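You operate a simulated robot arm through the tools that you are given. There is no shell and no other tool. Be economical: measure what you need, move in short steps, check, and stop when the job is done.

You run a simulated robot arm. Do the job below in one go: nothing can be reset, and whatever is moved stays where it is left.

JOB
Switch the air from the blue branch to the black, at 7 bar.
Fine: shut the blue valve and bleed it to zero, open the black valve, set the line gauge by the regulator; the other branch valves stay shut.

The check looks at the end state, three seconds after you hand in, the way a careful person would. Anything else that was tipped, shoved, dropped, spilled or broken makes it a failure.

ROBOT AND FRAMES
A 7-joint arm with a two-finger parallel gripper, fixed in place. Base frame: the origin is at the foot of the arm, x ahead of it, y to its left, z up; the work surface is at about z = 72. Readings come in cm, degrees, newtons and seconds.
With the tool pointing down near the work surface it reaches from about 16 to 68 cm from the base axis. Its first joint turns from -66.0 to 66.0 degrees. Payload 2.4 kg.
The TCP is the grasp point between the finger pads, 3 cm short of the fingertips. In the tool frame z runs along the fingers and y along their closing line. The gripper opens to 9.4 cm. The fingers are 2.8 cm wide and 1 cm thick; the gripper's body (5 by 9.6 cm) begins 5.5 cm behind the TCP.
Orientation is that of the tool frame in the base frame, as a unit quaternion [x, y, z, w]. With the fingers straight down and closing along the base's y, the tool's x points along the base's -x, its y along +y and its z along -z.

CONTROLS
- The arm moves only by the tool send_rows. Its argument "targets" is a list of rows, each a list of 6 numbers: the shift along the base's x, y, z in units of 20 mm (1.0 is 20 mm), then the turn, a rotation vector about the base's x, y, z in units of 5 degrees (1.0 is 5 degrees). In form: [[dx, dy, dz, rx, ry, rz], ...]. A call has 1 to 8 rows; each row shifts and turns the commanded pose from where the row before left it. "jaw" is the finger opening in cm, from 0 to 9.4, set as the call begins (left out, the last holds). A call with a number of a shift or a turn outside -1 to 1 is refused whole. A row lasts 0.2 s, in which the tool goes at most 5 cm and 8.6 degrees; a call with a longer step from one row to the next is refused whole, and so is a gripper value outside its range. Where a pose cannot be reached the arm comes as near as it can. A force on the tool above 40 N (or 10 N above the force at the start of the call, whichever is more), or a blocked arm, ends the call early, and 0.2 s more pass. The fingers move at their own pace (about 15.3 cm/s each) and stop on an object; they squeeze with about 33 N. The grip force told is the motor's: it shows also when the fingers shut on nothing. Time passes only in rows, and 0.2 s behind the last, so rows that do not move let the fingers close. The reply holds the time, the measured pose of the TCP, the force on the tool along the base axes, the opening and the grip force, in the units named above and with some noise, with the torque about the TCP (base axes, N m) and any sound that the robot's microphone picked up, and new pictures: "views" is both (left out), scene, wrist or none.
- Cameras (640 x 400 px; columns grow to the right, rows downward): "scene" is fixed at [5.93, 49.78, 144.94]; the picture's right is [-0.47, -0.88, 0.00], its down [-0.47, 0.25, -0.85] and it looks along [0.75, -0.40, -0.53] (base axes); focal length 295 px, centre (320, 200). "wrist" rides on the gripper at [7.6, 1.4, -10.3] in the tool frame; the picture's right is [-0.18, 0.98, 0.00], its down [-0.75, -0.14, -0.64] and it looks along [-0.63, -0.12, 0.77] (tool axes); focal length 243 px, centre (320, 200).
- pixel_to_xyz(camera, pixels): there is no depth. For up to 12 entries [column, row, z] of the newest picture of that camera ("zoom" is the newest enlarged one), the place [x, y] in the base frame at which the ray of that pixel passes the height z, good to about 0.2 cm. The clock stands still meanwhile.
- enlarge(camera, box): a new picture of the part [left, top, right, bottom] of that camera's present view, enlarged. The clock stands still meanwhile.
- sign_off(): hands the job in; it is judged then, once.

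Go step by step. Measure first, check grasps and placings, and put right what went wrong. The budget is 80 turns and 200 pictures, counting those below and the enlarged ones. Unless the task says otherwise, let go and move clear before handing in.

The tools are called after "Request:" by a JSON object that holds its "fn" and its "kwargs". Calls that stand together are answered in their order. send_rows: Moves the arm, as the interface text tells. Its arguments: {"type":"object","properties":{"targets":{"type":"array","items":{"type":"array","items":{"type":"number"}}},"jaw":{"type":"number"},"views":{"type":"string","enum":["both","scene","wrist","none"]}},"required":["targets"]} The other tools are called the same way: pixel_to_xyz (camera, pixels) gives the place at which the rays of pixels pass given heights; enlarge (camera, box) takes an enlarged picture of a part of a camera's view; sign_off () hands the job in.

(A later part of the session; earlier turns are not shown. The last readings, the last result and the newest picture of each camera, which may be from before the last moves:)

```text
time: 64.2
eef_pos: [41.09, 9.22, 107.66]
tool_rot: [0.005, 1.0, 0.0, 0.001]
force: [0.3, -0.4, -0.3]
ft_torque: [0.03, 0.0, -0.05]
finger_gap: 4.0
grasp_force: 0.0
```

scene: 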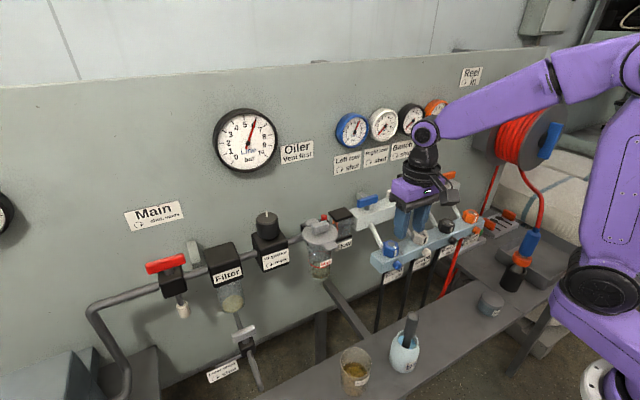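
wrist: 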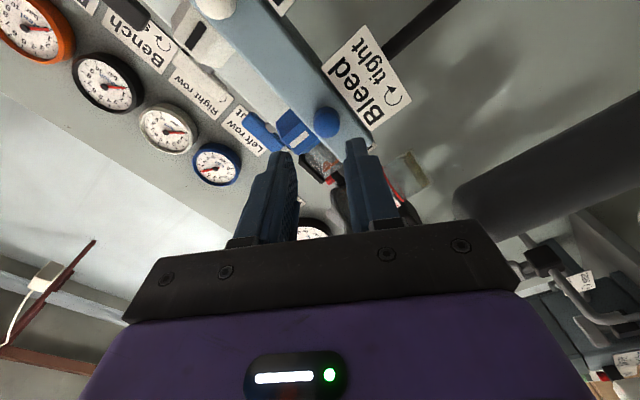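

Now lean the tool 25° (toward −y), then approach the cone along the tool axis, with the jaws at 3 cm.

Request:
{"fn": "send_rows", "kwargs": {"targets": [[0, -0.38, 0, 1, 0, 0], [0, -0.38, 0, 1, 0, 0], [0, -0.38, -0.6, 1, 0, 0], [0, -0.39, -0.7, 1, 0, 0], [0, -0.39, -0.7, 1, 0, 0], [0, 0, -0.7, 0, 0, 0], [0, 0, 0, 0, 0, 0]], "jaw": 3}}

Request:
{"fn": "enlarge", "kwargs": {"camera": "scene", "box": [360, 210, 460, 280]}}

Request:
{"fn": "enlarge", "kwargs": {"camera": "wrist", "box": [240, 60, 400, 180]}}

```text
time: 65.8
eef_pos: [40.96, 5.29, 102.22]
tool_rot: [0.005, 0.976, 0.216, -0.001]
force: [-0.7, 0.7, -0.4]
ft_torque: [0.0, 0.03, 0.02]
finger_gap: 3.02
grasp_force: 0.0
```

scene: 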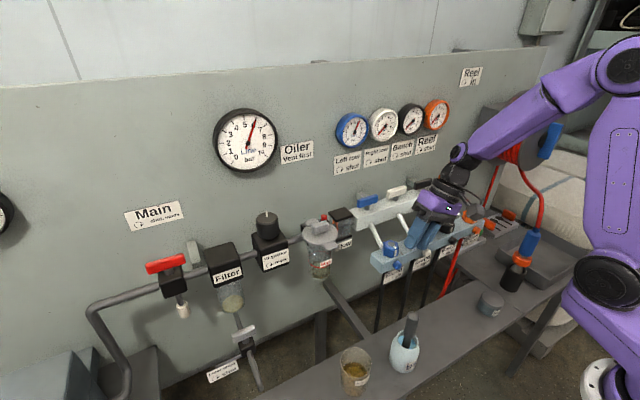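
wrist: 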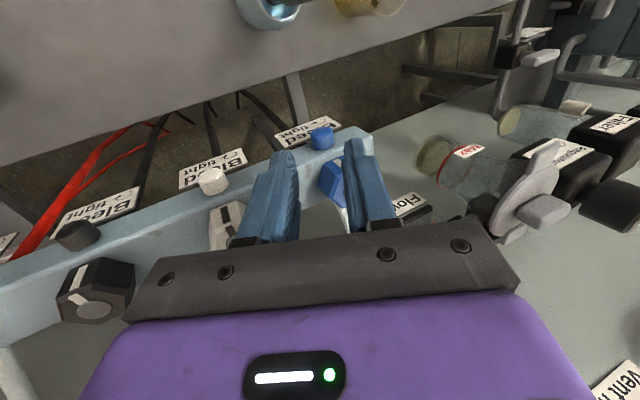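

```text
5.71 times, centred on (410, 245) of scene
```

zoom: 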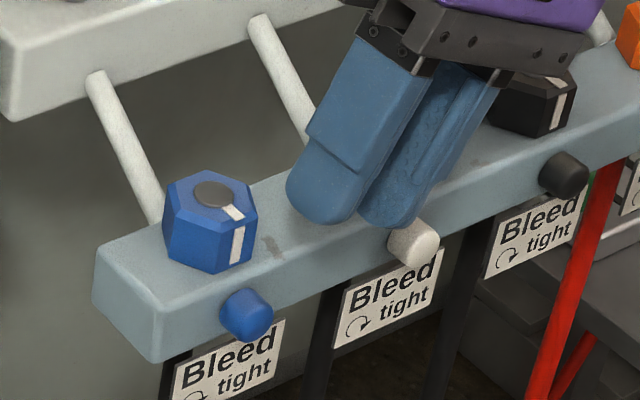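

```text
3.33 times, centred on (320, 120) of wrist
```

zoom: 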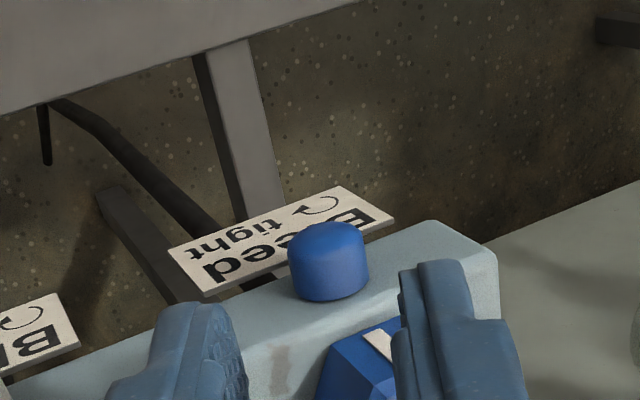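

Cone is aligned between the fingers (zoom 328 vs 322). Advance 7 cm along the tool axis and close.

Request:
{"fn": "send_rows", "kwargs": {"targets": [[0, 0.4, -0.83, 0, 0, 0], [0, 0.4, -0.83, 0, 0, 0], [0, 0.4, -0.83, 0, 0, 0], [0, 0.32, -0.66, 0, 0, 0], [0, 0, 0, 0, 0, 0]], "views": "none"}}

Request:
{"fn": "send_rows", "kwargs": {"targets": [[0, 0, 0, 0, 0, 0], [0, 0, 0, 0, 0, 0]], "jaw": 0}}

Request:
{"fn": "enlarge", "kwargs": {"camera": "scene", "box": [360, 210, 460, 280]}}

```text
time: 67.0
eef_pos: [40.8, 8.38, 96.1]
tool_rot: [0.005, 0.976, 0.217, 0.0]
force: [-1.4, 0.5, 0.1]
ft_torque: [0.06, -0.02, 0.03]
finger_gap: 2.99
grasp_force: 0.2
```

```text
time: 67.6
eef_pos: [40.78, 8.05, 95.97]
tool_rot: [0.006, 0.976, 0.216, -0.002]
force: [0.0, -13.0, -21.1]
ft_torque: [-0.39, 0.07, -0.3]
finger_gap: 1.72
grasp_force: 45.5
```

scene: 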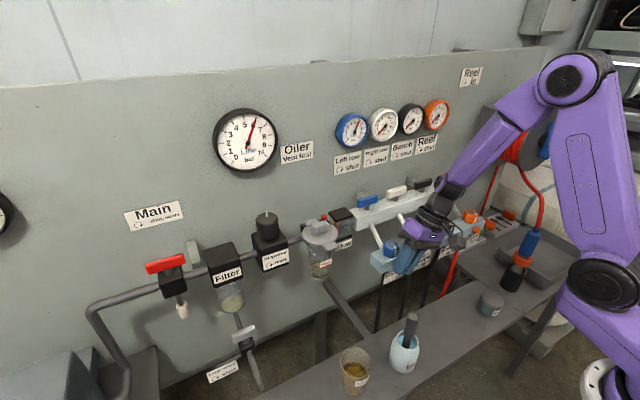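
wrist: 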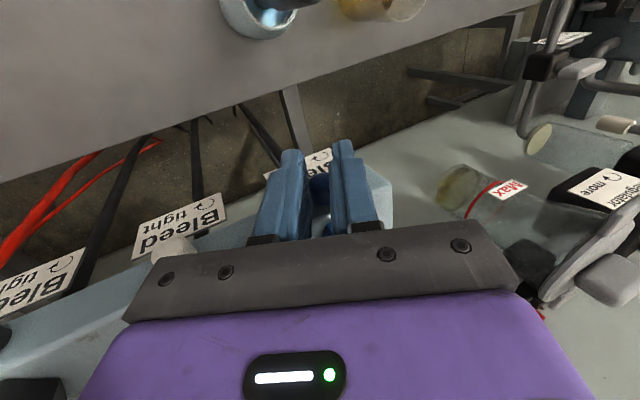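

```text
5.71 times, centred on (410, 245) of scene
```

zoom: 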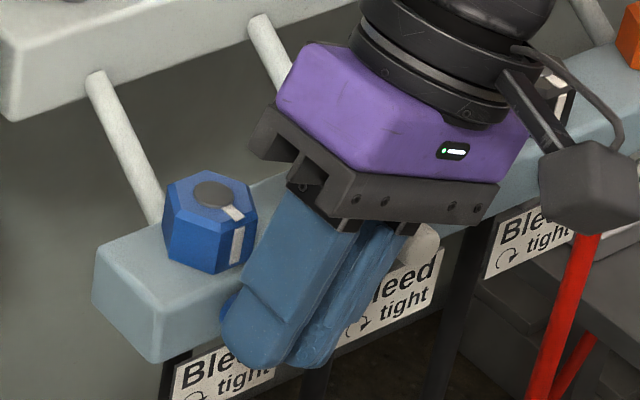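

Gripped at 1.72 cm with better depth. Relax the side load and turn 40° counter-clockwise (as seen from the front) about the cone.

Request:
{"fn": "send_rows", "kwargs": {"targets": [[0, -0.08, -0.05, -1, 0, 0], [0, 0.075, 0.024, -1, 0, 0], [0, 0.077, 0.017, -1, 0, 0], [0, 0.078, 0.01, -1, 0, 0], [0, 0.078, 0.003, -1, 0, 0], [0, 0.078, -0.003, -1, 0, 0], [0, 0.078, -0.01, -1, 0, 0], [0, 0.077, -0.017, -1, 0, 0]], "views": "wrist"}}

Request:
{"fn": "enlarge", "kwargs": {"camera": "scene", "box": [320, 100, 440, 280]}}

```text
time: 69.4
eef_pos: [41.1, 9.5, 96.02]
tool_rot: [0.004, 0.991, -0.131, 0.002]
force: [-0.9, 20.9, 4.3]
ft_torque: [0.43, 0.1, 0.19]
finger_gap: 1.59
grasp_force: 45.0
```

wrist: 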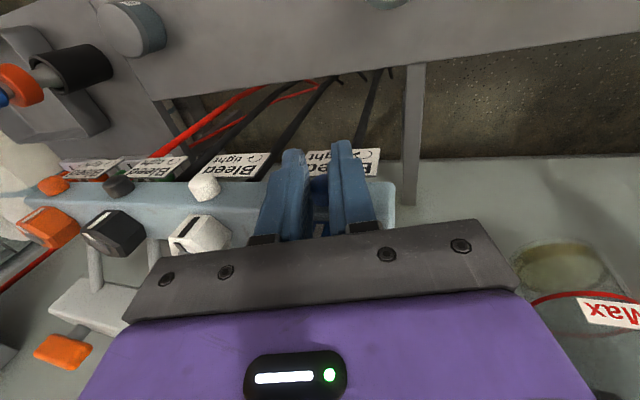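

```text
2.22 times, centred on (380, 190) of scene
```

zoom: 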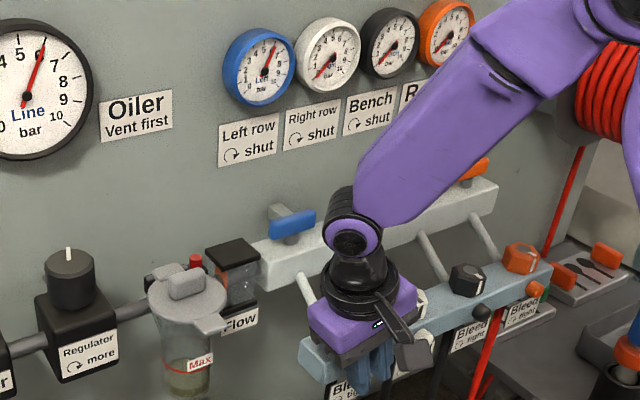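

The gap follows the world angle (1.72 → 1.59, as before), so the cone is a fixed vent nozzle. The hex must be the bleed after all, and its "stop" at 70° clockwise may have been my fingers touching the pipe or nozzle. Release, retract, and go back to the hex with a higher grip.

Request:
{"fn": "send_rows", "kwargs": {"targets": [[0, 0, 0, 0, 0, 0], [0, 0, 0, 0, 0, 0], [0, 0.2, 0.8, 0, 0, 0], [0, 0.2, 0.8, 0, 0, 0], [0, 0, 0.9, 1, 0, 0], [0, 0, 1, 1, 0, 0], [0, -0.2, 1, 1, 0, 0], [0, -0.1, 0.3, 0, 0, 0]], "jaw": 5, "views": "none"}}

Request:
{"fn": "send_rows", "kwargs": {"targets": [[0.7, 0, 0, 0, 0, 1], [0.7, 0, 0, 0, 0, 1], [0.75, 0, 0, 0, 0, 1], [0, 0, -0.5, 0, 0, 1], [0, 0, 0, 0, 0, 1], [0, 0, 0, 0, 0, 1], [0, 0, 0, 0, 0, 0]]}}

```text
time: 71.2
eef_pos: [40.83, 9.46, 105.59]
tool_rot: [0.004, 1.0, 0.001, 0.0]
force: [0.0, -0.1, -0.3]
ft_torque: [0.0, -0.01, 0.0]
finger_gap: 5.0
grasp_force: 0.1
```

```text
time: 72.8
eef_pos: [45.15, 9.39, 104.58]
tool_rot: [-0.256, 0.967, 0.0, 0.0]
force: [-0.6, -0.1, -0.3]
ft_torque: [0.04, -0.02, -0.01]
finger_gap: 5.0
grasp_force: 0.0
```

scene: 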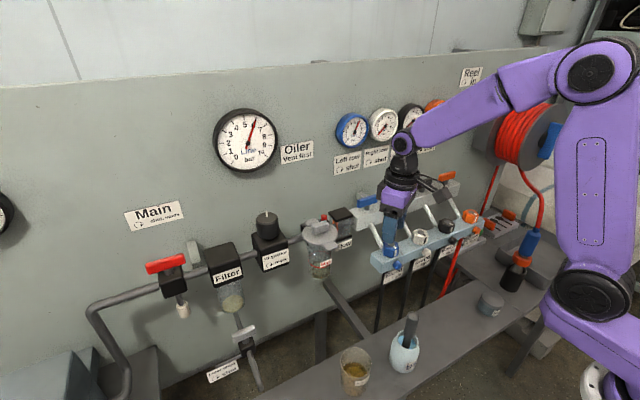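
wrist: 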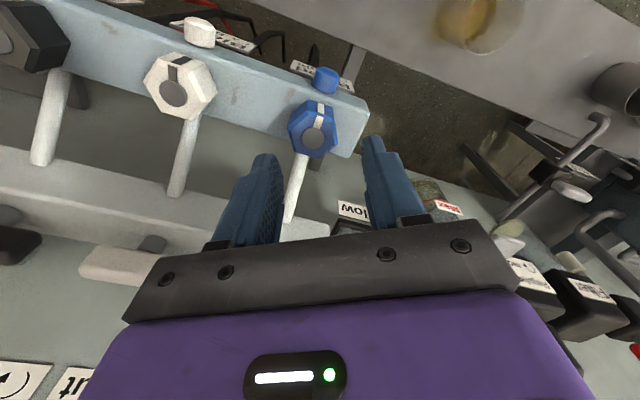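

At yaw +30°, above the hex. Descend to z≈100.3, close, and begin a long clockwise stroke.

Request:
{"fn": "send_rows", "kwargs": {"targets": [[0.1, -0.07, -1, 0, 0, 0], [0, 0, -0.8, 0, 0, 0], [0, 0, -0.35, 0, 0, 0], [0, 0, 0, 0, 0, 0]], "views": "none"}}

Request:
{"fn": "send_rows", "kwargs": {"targets": [[0, 0, 0, 0, 0, 0], [0, 0, 0, 0, 0, 0]], "jaw": 0, "views": "none"}}

Request:
{"fn": "send_rows", "kwargs": {"targets": [[0, 0, 0, 0, 0, -1], [0, 0, 0, 0, 0, -1], [0, 0, 0, 0, 0, -1], [0, 0, 0, 0, 0, -1], [0, 0, 0, 0, 0, -1], [0, 0, 0, 0, 0, -1], [0, 0, 0, 0, 0, -1], [0, 0, 0, 0, 0, -1]], "views": "none"}}

Request:
{"fn": "send_rows", "kwargs": {"targets": [[0, 0, 0, 0, 0, -1], [0, 0, 0, 0, 0, -1], [0, 0, 0, 0, 0, -1], [0, 0, 0, 0, 0, -1], [0, 0, 0, 0, 0, -1], [0, 0, 0, 0, 0, -1], [0, 0, 0, 0, 0, -1], [0, 0, 0, 0, 0, -1]], "views": "wrist"}}

Request:
{"fn": "enlarge", "kwargs": {"camera": "scene", "box": [320, 100, 440, 280]}}

```text
time: 73.8
eef_pos: [45.25, 9.23, 100.19]
tool_rot: [-0.255, 0.967, 0.0, 0.0]
force: [-0.7, 0.3, -0.7]
ft_torque: [0.0, 0.02, 0.02]
finger_gap: 5.0
grasp_force: 0.0
```

```text
time: 74.4
eef_pos: [45.38, 9.02, 100.26]
tool_rot: [-0.252, 0.968, -0.001, 0.001]
force: [10.8, -19.0, -10.3]
ft_torque: [-0.14, -0.8, -0.02]
finger_gap: 3.47
grasp_force: 44.8
```

```text
time: 76.1
eef_pos: [45.44, 9.04, 100.21]
tool_rot: [0.06, 0.998, -0.002, -0.001]
force: [5.1, -1.4, -4.3]
ft_torque: [0.18, 0.2, -0.03]
finger_gap: 3.43
grasp_force: 45.1
stopped in row 8: the force on the tool passed its limit at 40 N (the readings are from after the stop); the commanded pose is now the measured one
```

```text
time: 77.9
eef_pos: [45.27, 9.06, 100.15]
tool_rot: [0.396, 0.918, -0.002, -0.001]
force: [7.2, 3.5, -12.3]
ft_torque: [0.07, -0.45, 1.34]
finger_gap: 3.62
grasp_force: 45.2
```

wrist: 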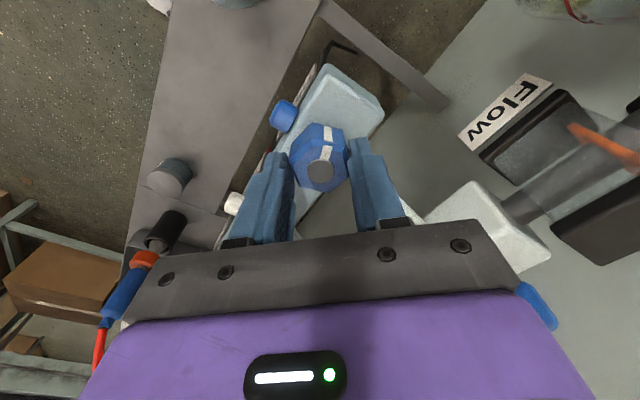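

```text
2.22 times, centred on (380, 190) of scene
```

zoom: 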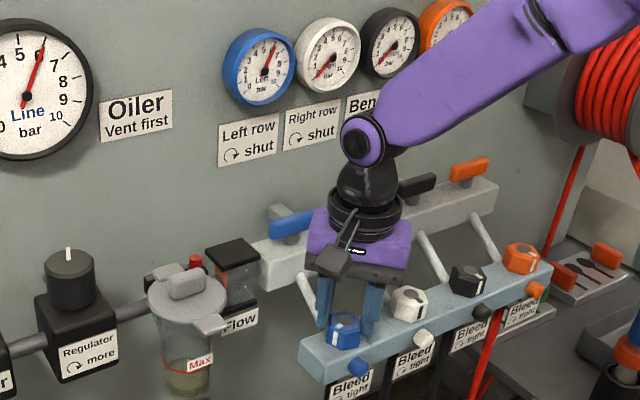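

The hex stop at 70° clockwise is real. Hold here two seconds and see whether the gauge responds or any sound is heard.

Request:
{"fn": "send_rows", "kwargs": {"targets": [[0, 0, 0, 0, 0, 0.5], [0, 0, 0, 0, 0, 0.5], [0, 0, 0, 0, 0, 0], [0, 0, 0, 0, 0, 0], [0, 0, 0, 0, 0, 0], [0, 0, 0, 0, 0, 0], [0, 0, 0, 0, 0, 0], [0, 0, 0, 0, 0, 0]], "views": "none"}}

Request:
{"fn": "enlarge", "kwargs": {"camera": "scene", "box": [330, 100, 370, 150]}}

Request:
{"fn": "enlarge", "kwargs": {"camera": "scene", "box": [300, 190, 420, 290]}}

```text
time: 79.7
eef_pos: [45.44, 9.15, 100.17]
tool_rot: [0.357, 0.934, -0.002, -0.001]
force: [5.1, 5.6, -5.5]
ft_torque: [0.49, 0.38, 0.45]
finger_gap: 3.47
grasp_force: 44.8
```

```text
8.00 times, centred on (350, 125) of scene
```

zoom: 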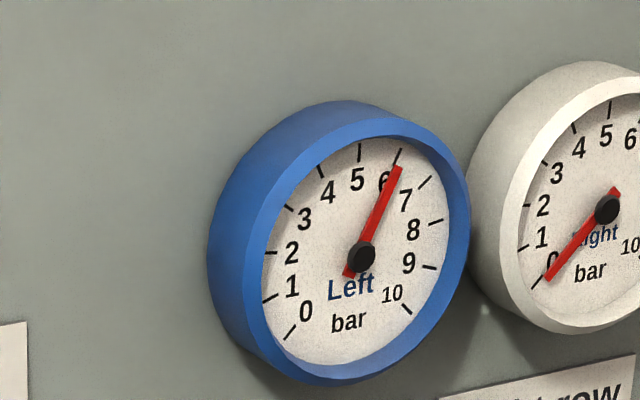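

```text
4.00 times, centred on (360, 240) of scene
```

zoom: 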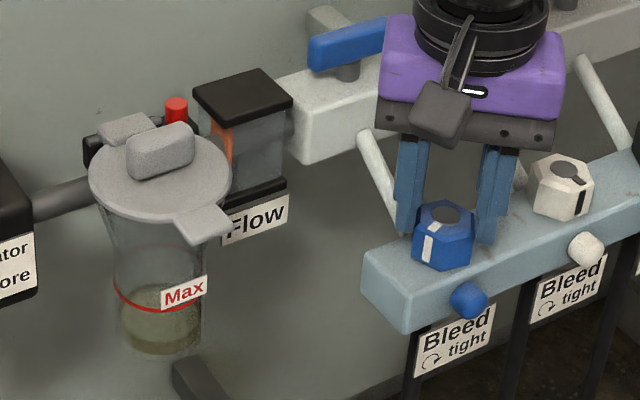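

Neither position of the hex affects the gauge, so it isn't the bleed. Rechecking the cone data: the torque left after subtracting the side-force lever arm was only 0.0–0.2 N·m, below slip level, so the cone probably did turn and just needs more. First I restore the hex to its stop.

Request:
{"fn": "send_rows", "kwargs": {"targets": [[0, 0, 0, 0, 0, 1], [0, 0, 0, 0, 0, 1], [0, 0, 0, 0, 0, 1], [0, 0, 0, 0, 0, 1], [0, 0, 0, 0, 0, 1], [0, 0, 0, 0, 0, 1], [0, 0, 0, 0, 0, 1], [0, 0, 0, 0, 0, 1]], "views": "none"}}

Request:
{"fn": "send_rows", "kwargs": {"targets": [[0, 0, 0, 0, 0, 1], [0, 0, 0, 0, 0, 1], [0, 0, 0, 0, 0, 1], [0, 0, 0, 0, 0, 1], [0, 0, 0, 0, 0, 1], [0, 0, 0, 0, 0, 1], [0, 0, 0, 0, 0, 1]], "views": "none"}}

Request:
{"fn": "enlarge", "kwargs": {"camera": "scene", "box": [360, 200, 460, 280]}}

```text
time: 81.5
eef_pos: [45.3, 9.09, 100.25]
tool_rot: [0.014, 1.0, -0.002, 0.001]
force: [-3.2, -7.7, 12.6]
ft_torque: [-0.08, -1.08, -0.03]
finger_gap: 3.47
grasp_force: 44.8
```

```text
time: 83.1
eef_pos: [45.39, 8.99, 100.16]
tool_rot: [-0.285, 0.959, -0.001, 0.001]
force: [4.0, -12.5, 14.1]
ft_torque: [-0.19, -0.27, -1.49]
finger_gap: 3.49
grasp_force: 45.0
```

```text
5.00 times, centred on (410, 240) of scene
```

zoom: 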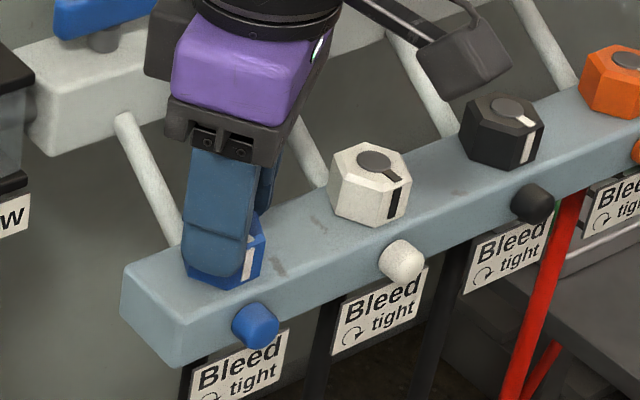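

Hex is back at its counter-clockwise stop (−1.49 N·m). Release, return to the cone and lean 35° for a longer stroke.

Request:
{"fn": "send_rows", "kwargs": {"targets": [[0, 0, 0, 0, 0, -0.6], [0, 0, 0, 0, 0, 0], [0, 0, 1, 0, 0, -1], [0, 0, 1, 0, 0, -1], [-0.6, 0, 0.5, 0, 0, -1], [-0.6, 0, 0, 0, 0, -1], [-0.6, 0, 0, 0, 0, -1], [-0.35, 0, 0, 0, 0, -1]], "jaw": 5, "views": "none"}}

Request:
{"fn": "send_rows", "kwargs": {"targets": [[0, -0.37, 0, 1, 0, 0], [0, -0.37, 0, 1, 0, 0], [0, -0.37, 0, 1, 0, 0], [0, -0.37, -0.5, 1, 0, 0], [0, -0.37, -0.5, 1, 0, 0], [0, -0.37, -0.5, 1, 0, 0], [0, -0.37, -0.35, 1, 0, 0], [0, 0, 0, 0, 0, 0]], "jaw": 3, "views": "both"}}

```text
time: 84.9
eef_pos: [41.27, 9.02, 105.22]
tool_rot: [-0.001, 1.0, -0.001, 0.0]
force: [-0.7, 0.1, -0.2]
ft_torque: [0.0, -0.04, 0.02]
finger_gap: 5.01
grasp_force: 0.2
```

```text
time: 86.7
eef_pos: [41.13, 3.91, 101.6]
tool_rot: [-0.002, 0.954, 0.3, 0.001]
force: [0.7, -0.6, -0.2]
ft_torque: [0.0, 0.01, 0.03]
finger_gap: 2.98
grasp_force: 0.0
```

scene: 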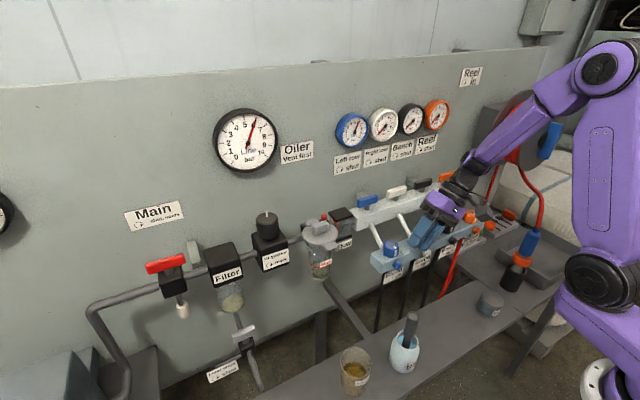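
wrist: 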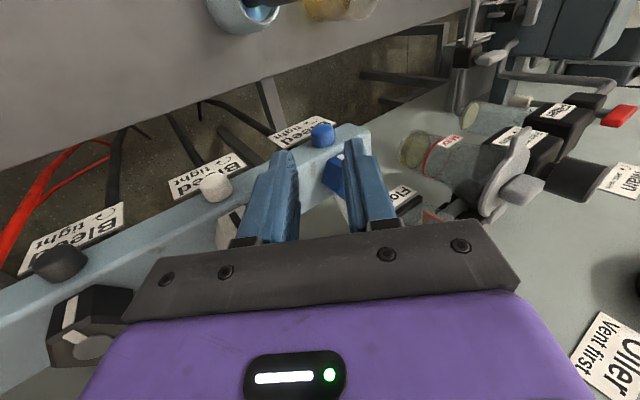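

Approach along the tool axis and close.

Request:
{"fn": "send_rows", "kwargs": {"targets": [[0, 0.5, -0.72, 0, 0, 0], [0, 0.5, -0.72, 0, 0, 0], [0, 0.5, -0.72, 0, 0, 0], [0, 0.42, -0.7, 0, 0, 0], [0, 0, 0, 0, 0, 0]], "views": "none"}}

Request:
{"fn": "send_rows", "kwargs": {"targets": [[0, 0, 0, 0, 0, 0], [0, 0, 0, 0, 0, 0]], "jaw": 0, "views": "none"}}

Request:
{"fn": "enlarge", "kwargs": {"camera": "wrist", "box": [240, 100, 400, 240]}}

```text
time: 87.9
eef_pos: [41.17, 7.77, 95.87]
tool_rot: [-0.002, 0.954, 0.299, 0.0]
force: [0.6, 0.1, 0.1]
ft_torque: [-0.02, 0.0, 0.01]
finger_gap: 2.98
grasp_force: 0.0
```

```text
time: 88.5
eef_pos: [41.12, 7.67, 95.83]
tool_rot: [-0.001, 0.954, 0.299, 0.0]
force: [0.3, -0.3, -4.1]
ft_torque: [-0.05, 0.03, 0.0]
finger_gap: 1.57
grasp_force: 45.1
```

```text
2.86 times, centred on (320, 170) of wrist
```

zoom: 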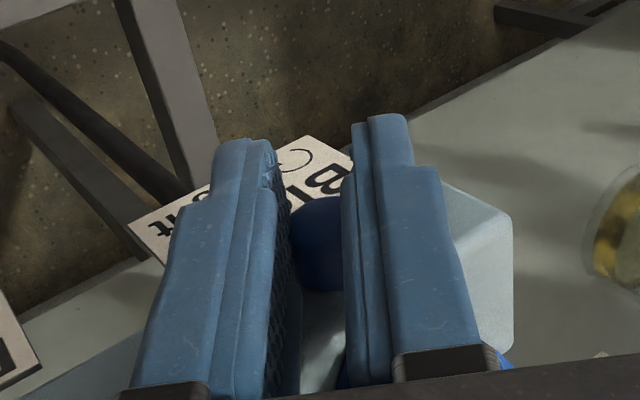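

Well centred grip (gap 1.57, no side force), so gap isn't tied to world angle after all. Turn 80° counter-clockwise in two calls.

Request:
{"fn": "send_rows", "kwargs": {"targets": [[0, 0.066, 0.042, -1, 0, 0], [0, 0.07, 0.036, -1, 0, 0], [0, 0.073, 0.03, -1, 0, 0], [0, 0.075, 0.024, -1, 0, 0], [0, 0.077, 0.017, -1, 0, 0], [0, 0.078, 0.01, -1, 0, 0], [0, 0.078, 0.003, -1, 0, 0], [0, 0.078, -0.003, -1, 0, 0]], "views": "none"}}

Request:
{"fn": "send_rows", "kwargs": {"targets": [[0, 0.078, -0.01, -1, 0, 0], [0, 0.077, -0.017, -1, 0, 0], [0, 0.075, -0.024, -1, 0, 0], [0, 0.073, -0.03, -1, 0, 0], [0, 0.07, -0.036, -1, 0, 0], [0, 0.066, -0.042, -1, 0, 0], [0, 0.063, -0.047, -1, 0, 0], [0, 0.058, -0.053, -1, 0, 0]], "views": "wrist"}}

Request:
{"fn": "enlarge", "kwargs": {"camera": "scene", "box": [320, 100, 440, 280]}}

```text
time: 90.3
eef_pos: [40.98, 9.15, 96.24]
tool_rot: [-0.002, 0.999, -0.045, 0.001]
force: [-1.5, 26.7, 2.3]
ft_torque: [0.51, -0.29, 0.31]
finger_gap: 1.73
grasp_force: 45.1
```

```text
time: 92.1
eef_pos: [41.24, 10.28, 95.52]
tool_rot: [-0.004, 0.925, -0.38, 0.002]
force: [-1.5, 28.5, -15.9]
ft_torque: [0.74, 0.32, 0.15]
finger_gap: 1.73
grasp_force: 45.1
```

wrist: 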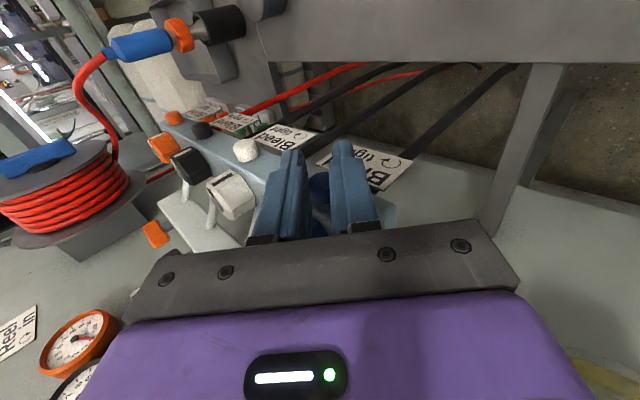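

```text
2.22 times, centred on (380, 190) of scene
```

zoom: 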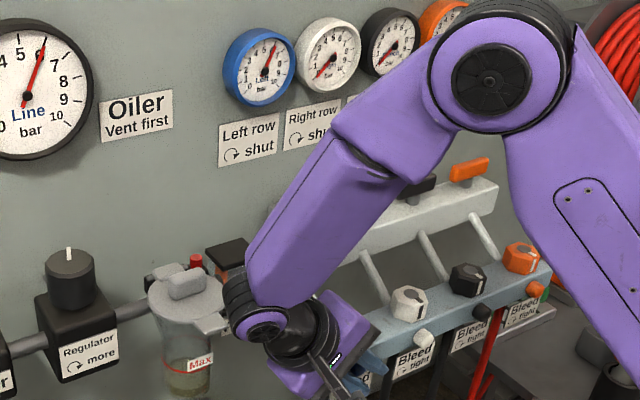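

Gauge still 6 after this stroke, so I can't tell turn from slip here. I'll use the regulator (needed anyway) as a diagnostic: if blue stays at 6 while the line goes to 7, the blue valve is truly shut. Release, back away and rise.

Request:
{"fn": "send_rows", "kwargs": {"targets": [[0, 0, 0, 0, 0, 0], [0, 0, 0, 0, 0, 0], [-0.2, 0.5, 0.5, 0, 0, 0], [-0.3, 0.6, 0.6, 1, 0, 0], [-0.3, 0.6, 0.8, 1, 0, 0], [0, 0.6, 1, 1, 0, 0], [0, 0.8, 1, 1, 0, 0], [0, 0.8, 1, 1, 0, 0]], "jaw": 4, "views": "none"}}

Request:
{"fn": "send_rows", "kwargs": {"targets": [[0, 1, 1, 1, 0, 0], [0, 1, 1, 1, 0, 0], [0.3, 1, 1, 1, 0, 0], [0.5, 1, 1, 1, 0, 0], [0.5, 0.8, 1, 0, 0, 0], [0.5, 0.8, 0.6, 0, 0, 0], [0.5, 0.5, 0, 0, 0, 0], [0, 0, 0, 0, 0, 0]]}}

```text
time: 93.9
eef_pos: [39.54, 17.67, 105.52]
tool_rot: [-0.002, 0.985, -0.173, -0.001]
force: [0.0, -0.6, -0.4]
ft_torque: [0.01, -0.01, -0.04]
finger_gap: 4.0
grasp_force: 0.0
```

```text
time: 95.7
eef_pos: [44.03, 30.04, 116.79]
tool_rot: [0.0, 1.0, -0.001, -0.001]
force: [-0.3, 0.0, 1.8]
ft_torque: [-0.01, -0.03, -0.02]
finger_gap: 4.02
grasp_force: 0.1
```

scene: 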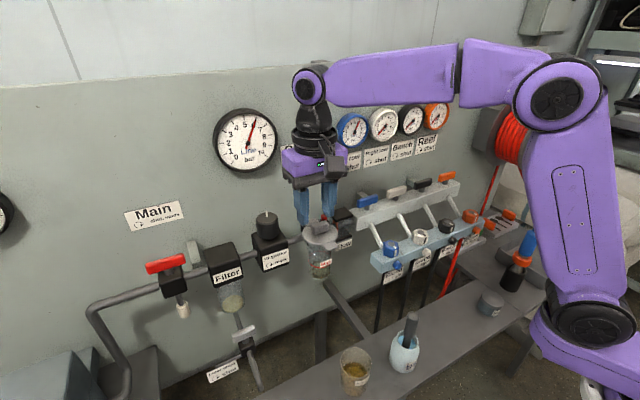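
wrist: 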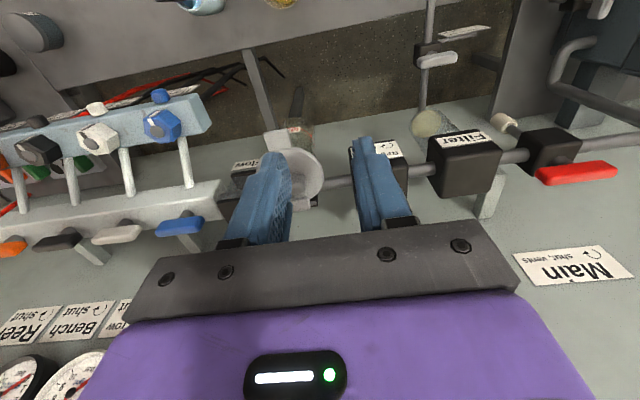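

The regulator is hidden behind the right finger at (375,175). Shift left and forward to sit over it, and zoom on the levers meanwhile.

Request:
{"fn": "enlarge", "kwargs": {"camera": "wrist", "box": [0, 80, 240, 260]}}

Request:
{"fn": "send_rows", "kwargs": {"targets": [[0, 1, 0, 0, 0, 0], [0, 1, 0, 0, 0, 0], [0, 1, 0, 0, 0, 0], [0, 1, 0, 0, 0, 0], [0.5, 0, 0, 0, 0, 0], [0, 0, 0, 0, 0, 0]], "views": "wrist"}}

```text
2.22 times, centred on (120, 170) of wrist
```

zoom: 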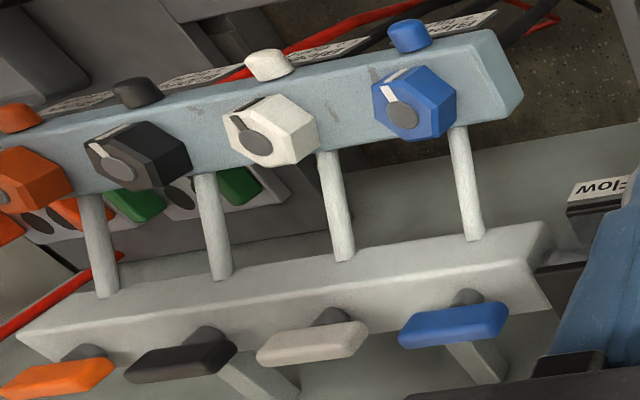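

```text
time: 97.1
eef_pos: [45.11, 38.07, 116.62]
tool_rot: [-0.001, 1.0, -0.001, -0.001]
force: [-0.8, -0.5, 0.6]
ft_torque: [-0.02, -0.02, -0.03]
finger_gap: 3.99
grasp_force: 0.1
```

wrist: 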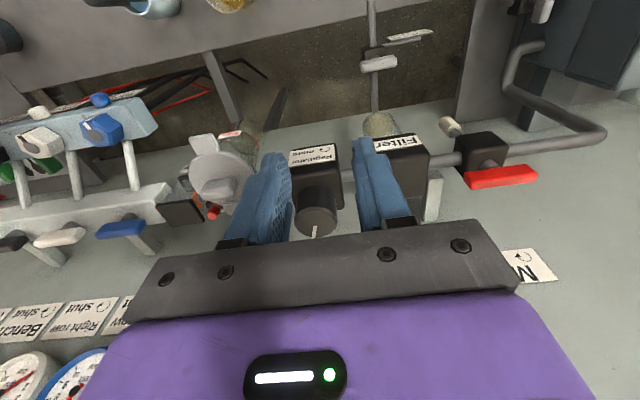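

The regulator knob top is at wrist (315,217), its white mark towards +x. Triangulate with scene (267,214).

Request:
{"fn": "pixel_to_xyz", "kwargs": {"camera": "wrist", "pixels": [[315, 217, 108], [315, 217, 106], [315, 217, 110], [298, 213, 108], [336, 210, 108], [309, 152, 102]]}}

Request:
{"fn": "pixel_to_xyz", "kwargs": {"camera": "scene", "pixels": [[266, 217, 106], [266, 217, 108], [266, 217, 110]]}}

Request:
{"fn": "enlarge", "kwargs": {"camera": "wrist", "box": [250, 130, 390, 250]}}

Request:
{"fn": "enlarge", "kwargs": {"camera": "scene", "box": [205, 95, 285, 185]}}

```text
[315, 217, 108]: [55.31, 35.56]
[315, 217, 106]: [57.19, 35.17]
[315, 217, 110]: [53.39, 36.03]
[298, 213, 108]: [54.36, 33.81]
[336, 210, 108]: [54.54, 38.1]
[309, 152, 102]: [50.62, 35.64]
```

```text
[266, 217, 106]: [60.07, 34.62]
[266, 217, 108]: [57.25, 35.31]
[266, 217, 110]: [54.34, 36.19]
```

```text
3.33 times, centred on (320, 190) of wrist
```

zoom: 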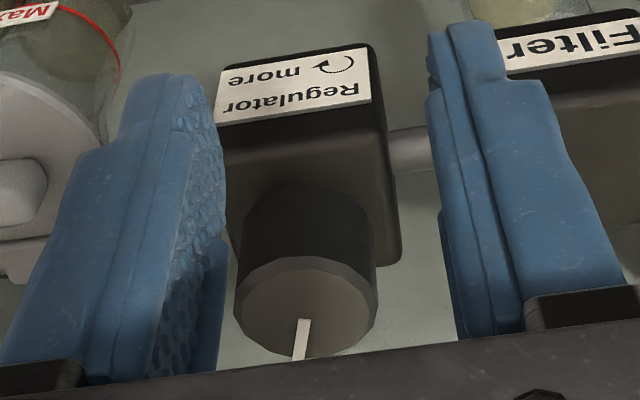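

```text
4.44 times, centred on (245, 140) of scene
```

zoom: 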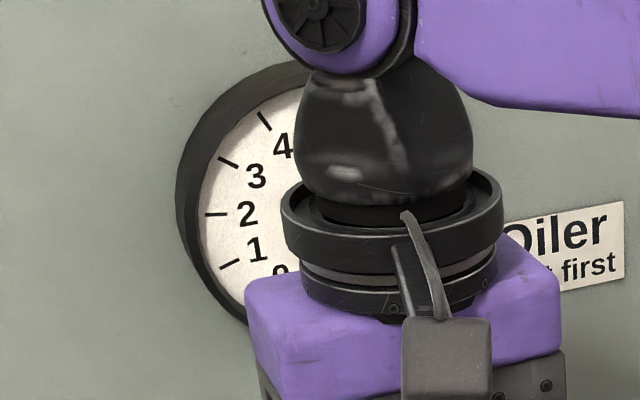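

Knob ≈ 4.2 cm wide, centre (≈54.6, 35.9), top ≈109.5. Move over it with the jaws at 6.5 and check.

Request:
{"fn": "send_rows", "kwargs": {"targets": [[0.9, -0.3, 0, 0, 0, 0], [0.9, -0.3, 0, 0, 0, 0], [0.9, -0.3, 0, 0, 0, 0], [0.9, -0.15, 0, 0, 0, 0], [0.9, 0, 0, 0, 0, 0], [0.25, 0, -0.5, 0, 0, 0], [0, 0, 0, 0, 0, 0]], "jaw": 6.5}}

Request:
{"fn": "enlarge", "kwargs": {"camera": "wrist", "box": [220, 60, 420, 240]}}

```text
time: 98.7
eef_pos: [53.5, 35.98, 115.44]
tool_rot: [-0.002, 1.0, -0.002, 0.0]
force: [0.3, 0.5, -0.5]
ft_torque: [-0.04, 0.0, -0.01]
finger_gap: 6.5
grasp_force: 0.0
out of reach, approached as far as the arm can: row 5
```

scene: 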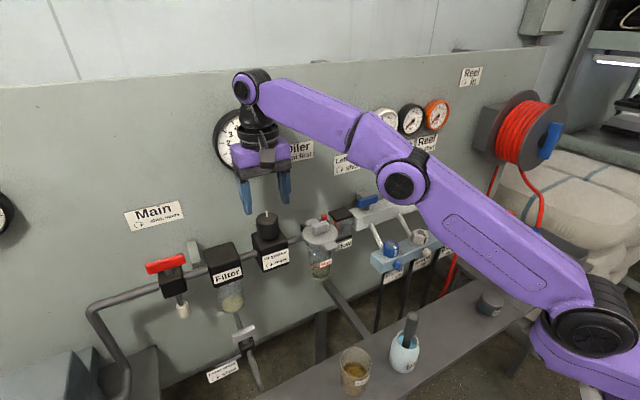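
wrist: 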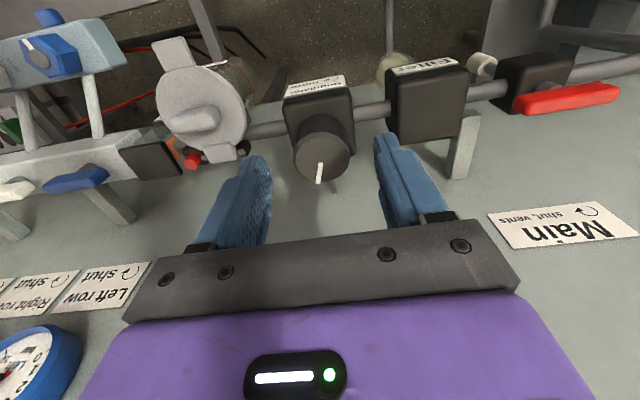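

```text
2.22 times, centred on (320, 150) of wrist
```

zoom: 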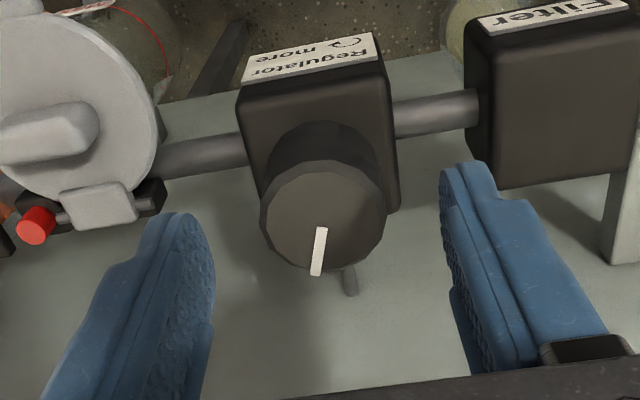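

Near the reach limit, but lower should be easier. Re-measure the knob centre at wrist (321,157) for z 109 and 110.

Request:
{"fn": "pixel_to_xyz", "kwargs": {"camera": "wrist", "pixels": [[321, 157, 108], [321, 157, 109], [321, 157, 110], [295, 158, 109], [349, 155, 109], [320, 136, 109], [320, 181, 109]]}}

```text
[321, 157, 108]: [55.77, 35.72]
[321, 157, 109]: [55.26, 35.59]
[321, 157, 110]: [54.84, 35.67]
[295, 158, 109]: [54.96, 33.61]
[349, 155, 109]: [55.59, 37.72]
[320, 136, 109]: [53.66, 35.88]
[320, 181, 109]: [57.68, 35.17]
```

Knob centre (55.4, 35.65). Align over it, then descend to z≈108.6.

Request:
{"fn": "send_rows", "kwargs": {"targets": [[0.5, -0.15, -0.5, 0, 0, 0], [0.45, 0, -0.4, 0, 0, 0], [0, 0, -0.8, 0, 0, 0], [0, 0, -0.8, 0, 0, 0], [0, 0, -0.8, 0, 0, 0], [0, 0, 0, 0, 0, 0]]}}

```text
time: 100.1
eef_pos: [54.39, 35.23, 109.23]
tool_rot: [-0.001, 1.0, -0.002, 0.0]
force: [1.3, 0.6, -1.4]
ft_torque: [-0.01, -0.01, 0.04]
finger_gap: 6.5
grasp_force: 0.1
out of reach, approached as far as the arm can: row 2
```

scene: 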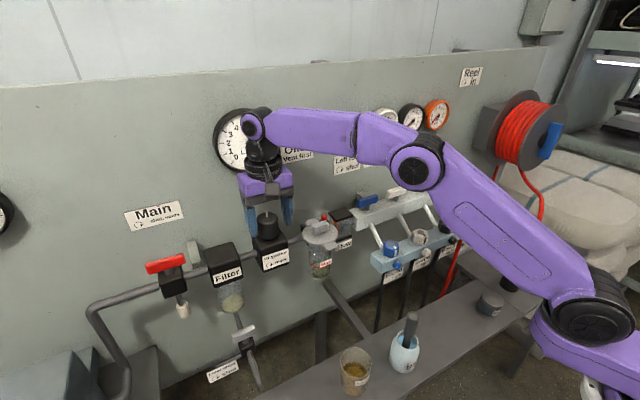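
wrist: 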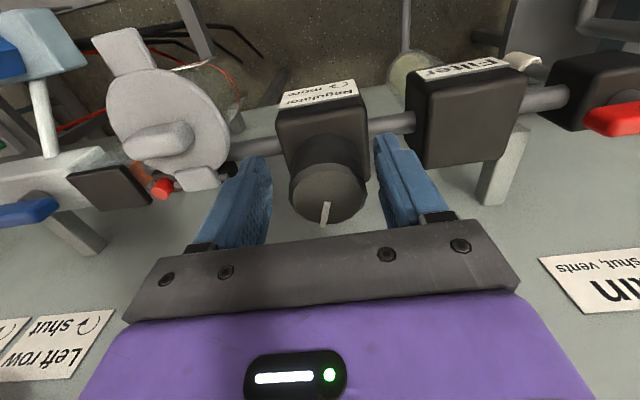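

Move the remaining +1.0 in x and +0.4 in y, now that it is lower.

Request:
{"fn": "send_rows", "kwargs": {"targets": [[0.25, 0.1, -0.1, 0, 0, 0], [0.25, 0.1, -0.1, 0, 0, 0], [0, 0, 0, 0, 0, 0]], "views": "wrist"}}

```text
time: 100.9
eef_pos: [55.53, 35.72, 108.87]
tool_rot: [-0.002, 1.0, -0.002, 0.0]
force: [-0.7, 0.4, 0.0]
ft_torque: [-0.01, 0.02, 0.01]
finger_gap: 6.49
grasp_force: 0.1
```

wrist: 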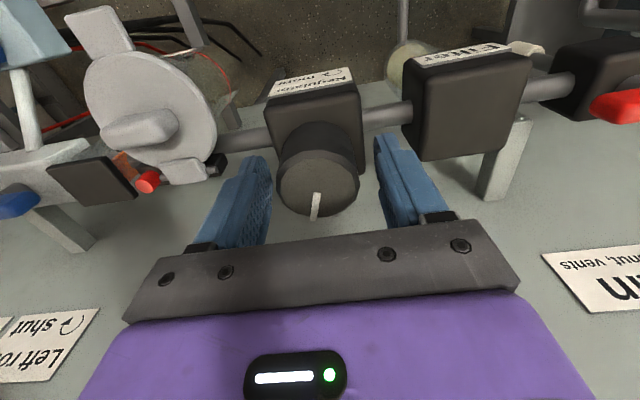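

Knob is centred between the pads. Close and turn clockwise 25°.

Request:
{"fn": "send_rows", "kwargs": {"targets": [[0, 0, 0, 0, 0, 0], [0, 0, 0, 0, 0, 0]], "jaw": 0, "views": "none"}}

Request:
{"fn": "send_rows", "kwargs": {"targets": [[0, 0, 0, 0, 0, -1], [0, 0, 0, 0, 0, -1], [0, 0, 0, 0, 0, -1], [0, 0, 0, 0, 0, -1], [0, 0, 0, 0, 0, -1], [0, 0, 0, 0, 0, 0]]}}

Request:
{"fn": "enlarge", "kwargs": {"camera": "scene", "box": [205, 95, 285, 185]}}

```text
time: 101.5
eef_pos: [55.56, 35.56, 108.83]
tool_rot: [0.0, 1.0, -0.002, -0.001]
force: [-3.1, -10.9, 0.0]
ft_torque: [0.47, 0.83, -0.07]
finger_gap: 4.77
grasp_force: 45.0
```

```text
time: 102.9
eef_pos: [55.68, 35.68, 109.01]
tool_rot: [0.216, 0.976, -0.001, 0.001]
force: [0.7, -8.3, -2.6]
ft_torque: [0.47, -0.16, -0.06]
finger_gap: 4.72
grasp_force: 45.4
```

scene: 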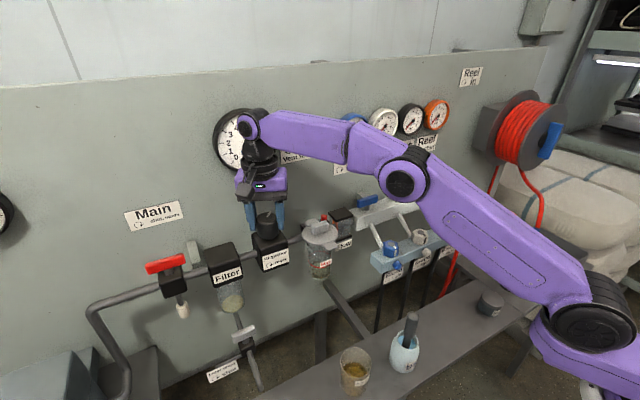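
wrist: 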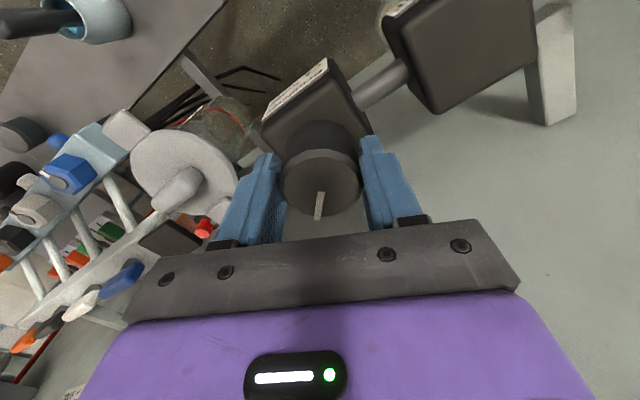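

```text
4.44 times, centred on (245, 140) of scene
```

zoom: 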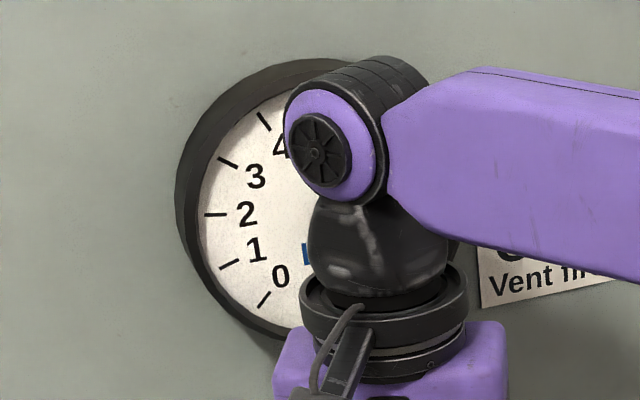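

The knob followed (mark fixed relative to the fingers). Release and move away so the gauges can be read.

Request:
{"fn": "send_rows", "kwargs": {"targets": [[0, 0, 0, 0, 0, 0], [0, 0, 0, 0, 0, 0], [0, 0, 1, 0, 0, 0], [0, 0, 0.9, 0, 0, 0], [-0.5, 0, 0.5, 0, 0, 0], [-1, -1, 0.3, 0, 0, 0], [-1, -1, 0, 0, 0, 0], [-1, -1, 0, 0, 0, 0]], "jaw": 6.5, "views": "none"}}

Request:
{"fn": "send_rows", "kwargs": {"targets": [[-1, -1, 0, 0, 0, 0], [-1, -1, 0, 0, 0, 0], [-0.5, -1, 0, 0, 0, 0], [0, -1, 0, 0, 0, 0], [0, -1, 0, 0, 0, 0], [0, -1, 0, 0, 0, 0], [0, -1, 0, 0, 0, 0], [0, -1, 0, 0, 0, 0]], "views": "scene"}}

Request:
{"fn": "enlarge", "kwargs": {"camera": "scene", "box": [205, 95, 285, 185]}}

Request:
{"fn": "enlarge", "kwargs": {"camera": "scene", "box": [330, 95, 450, 155]}}

```text
time: 104.7
eef_pos: [48.4, 29.35, 114.11]
tool_rot: [0.216, 0.976, -0.002, 0.0]
force: [0.0, -0.5, -0.7]
ft_torque: [0.01, 0.01, 0.0]
finger_gap: 6.48
grasp_force: 0.0
out of reach, approached as far as the arm can: row 4
```

```text
time: 106.5
eef_pos: [43.46, 13.39, 114.24]
tool_rot: [0.216, 0.976, -0.002, -0.001]
force: [0.3, 0.6, -0.3]
ft_torque: [0.0, -0.01, -0.02]
finger_gap: 6.51
grasp_force: 0.0
```

scene: 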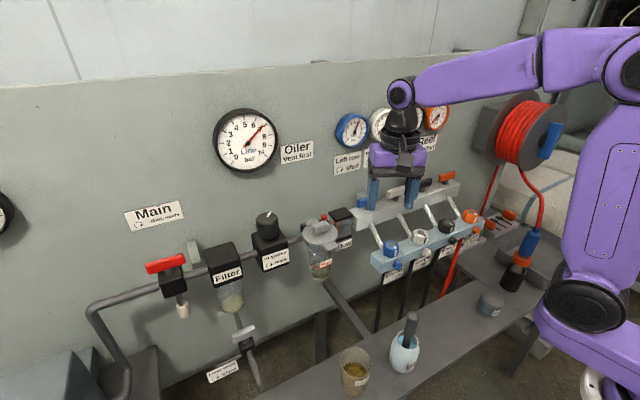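

```text
4.44 times, centred on (245, 140) of scene
```

zoom: 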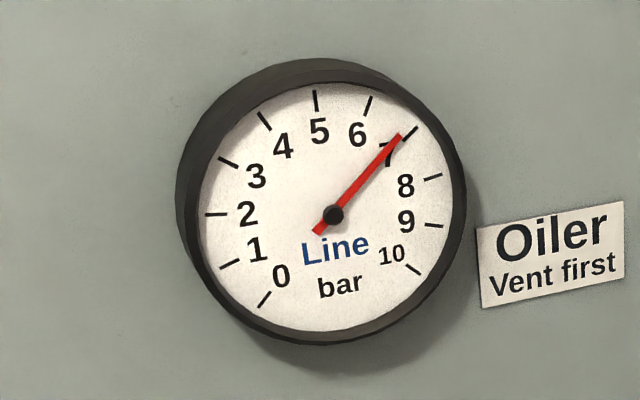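

```text
5.33 times, centred on (390, 125) of scene
```

zoom: 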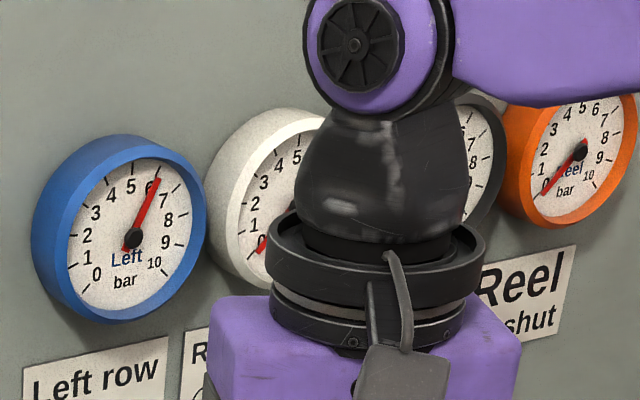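

The line now reads 7 bar and blue stays at 6, so the blue valve is truly shut. The cone also showed almost no resisting torque, i.e. it turned with me, so as a screw it likely needs more turns. Go back to it for another counter-clockwise stroke.

Request:
{"fn": "send_rows", "kwargs": {"targets": [[-0.23, -0.6, -0.4, 0, 0, 1], [-0.23, -0.6, -0.4, 0, 0, 1], [-0.23, -0.6, -0.4, 0, 0, 1], [-0.23, -0.6, -0.4, 0, 0, 1], [-0.23, -0.6, -0.4, 0, 0, 1], [0, -0.6, -0.4, 1, 0, 0], [0, -0.6, -0.4, 1, 0, 0], [0, -0.6, -0.4, 1, 0, 0]], "jaw": 3, "views": "none"}}

Request:
{"fn": "send_rows", "kwargs": {"targets": [[0, 0, -0.8, 1, 0, 0], [0, 0, -0.8, 1, 0, 0], [0, 0, -0.8, 1, 0, 0], [0, -0.03, -0.8, 1, 0, 0], [0, 0, 0, 0, 0, 0]], "views": "wrist"}}

Request:
{"fn": "enlarge", "kwargs": {"camera": "wrist", "box": [170, 90, 370, 250]}}

```text
time: 108.3
eef_pos: [41.04, 3.83, 107.51]
tool_rot: [-0.002, 0.992, 0.129, 0.0]
force: [0.7, -0.8, -0.3]
ft_torque: [-0.01, -0.02, -0.03]
finger_gap: 2.98
grasp_force: 0.0
```

```text
time: 109.5
eef_pos: [41.0, 3.87, 101.32]
tool_rot: [0.0, 0.954, 0.299, 0.0]
force: [0.4, -0.2, -0.6]
ft_torque: [-0.02, -0.01, -0.02]
finger_gap: 3.01
grasp_force: 0.1
```

wrist: 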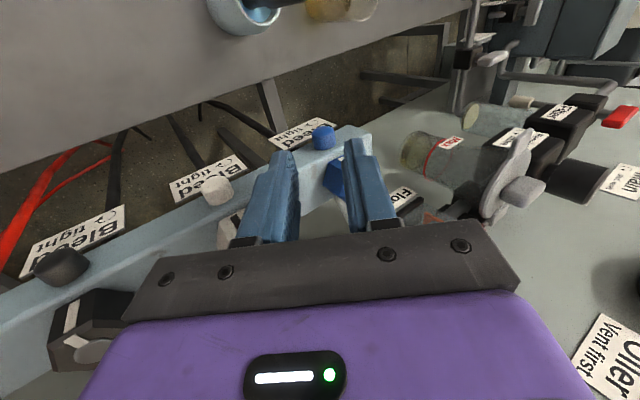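

```text
2.50 times, centred on (270, 170) of wrist
```

zoom: 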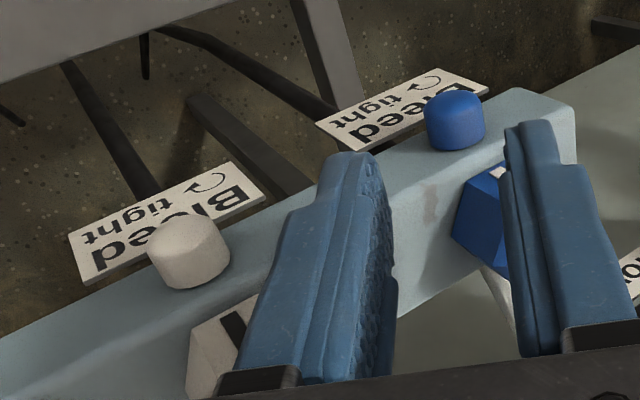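

Aligned on the cone as before. Approach, close, and turn 80° counter-clockwise with the corrected pivot.

Request:
{"fn": "send_rows", "kwargs": {"targets": [[0, 0.485, -0.7, 0, 0, 0], [0, 0.485, -0.7, 0, 0, 0], [0, 0.485, -0.7, 0, 0, 0], [0, 0.485, -0.7, 0, 0, 0], [0, 0, 0, 0, 0, 0]], "views": "none"}}

Request:
{"fn": "send_rows", "kwargs": {"targets": [[0, 0, 0, 0, 0, 0], [0, 0, 0, 0, 0, 0]], "jaw": 0, "views": "none"}}

Request:
{"fn": "send_rows", "kwargs": {"targets": [[0, 0.077, 0.049, -1, 0, 0], [0, 0.082, 0.042, -1, 0, 0], [0, 0.085, 0.035, -1, 0, 0], [0, 0.088, 0.028, -1, 0, 0], [0, 0.09, 0.02, -1, 0, 0], [0, 0.091, 0.012, -1, 0, 0], [0, 0.091, 0.004, -1, 0, 0], [0, 0.091, -0.004, -1, 0, 0]], "views": "none"}}

Request:
{"fn": "send_rows", "kwargs": {"targets": [[0, 0.091, -0.012, -1, 0, 0], [0, 0.09, -0.02, -1, 0, 0], [0, 0.088, -0.028, -1, 0, 0], [0, 0.085, -0.035, -1, 0, 0], [0, 0.082, -0.042, -1, 0, 0], [0, 0.077, -0.049, -1, 0, 0], [0, 0.073, -0.055, -1, 0, 0], [0, 0.068, -0.062, -1, 0, 0]], "views": "none"}}

Request:
{"fn": "enlarge", "kwargs": {"camera": "scene", "box": [330, 100, 370, 150]}}

```text
time: 110.7
eef_pos: [40.94, 7.69, 95.99]
tool_rot: [-0.001, 0.954, 0.298, 0.001]
force: [-0.3, 0.4, -0.5]
ft_torque: [-0.04, -0.01, -0.03]
finger_gap: 3.0
grasp_force: 0.0
```

```text
time: 111.3
eef_pos: [40.9, 7.86, 95.72]
tool_rot: [-0.001, 0.955, 0.298, -0.001]
force: [0.3, -1.5, -9.8]
ft_torque: [-0.2, 0.11, -0.07]
finger_gap: 1.58
grasp_force: 44.8
```

```text
time: 113.1
eef_pos: [41.05, 9.26, 96.18]
tool_rot: [-0.002, 0.999, -0.046, 0.001]
force: [-0.1, 2.5, 1.0]
ft_torque: [-0.05, 0.05, 0.08]
finger_gap: 1.73
grasp_force: 44.9
```

```text
time: 114.9
eef_pos: [41.03, 10.43, 95.5]
tool_rot: [-0.002, 0.923, -0.385, 0.0]
force: [-0.7, 8.1, -8.7]
ft_torque: [0.36, 0.12, 0.04]
finger_gap: 1.71
grasp_force: 44.5
```

```text
8.00 times, centred on (350, 125) of scene
```

zoom: 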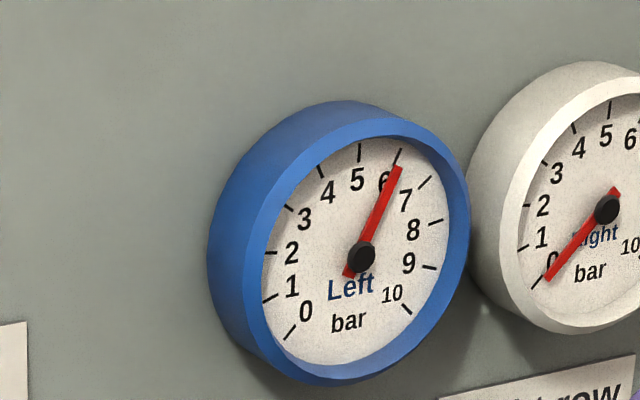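

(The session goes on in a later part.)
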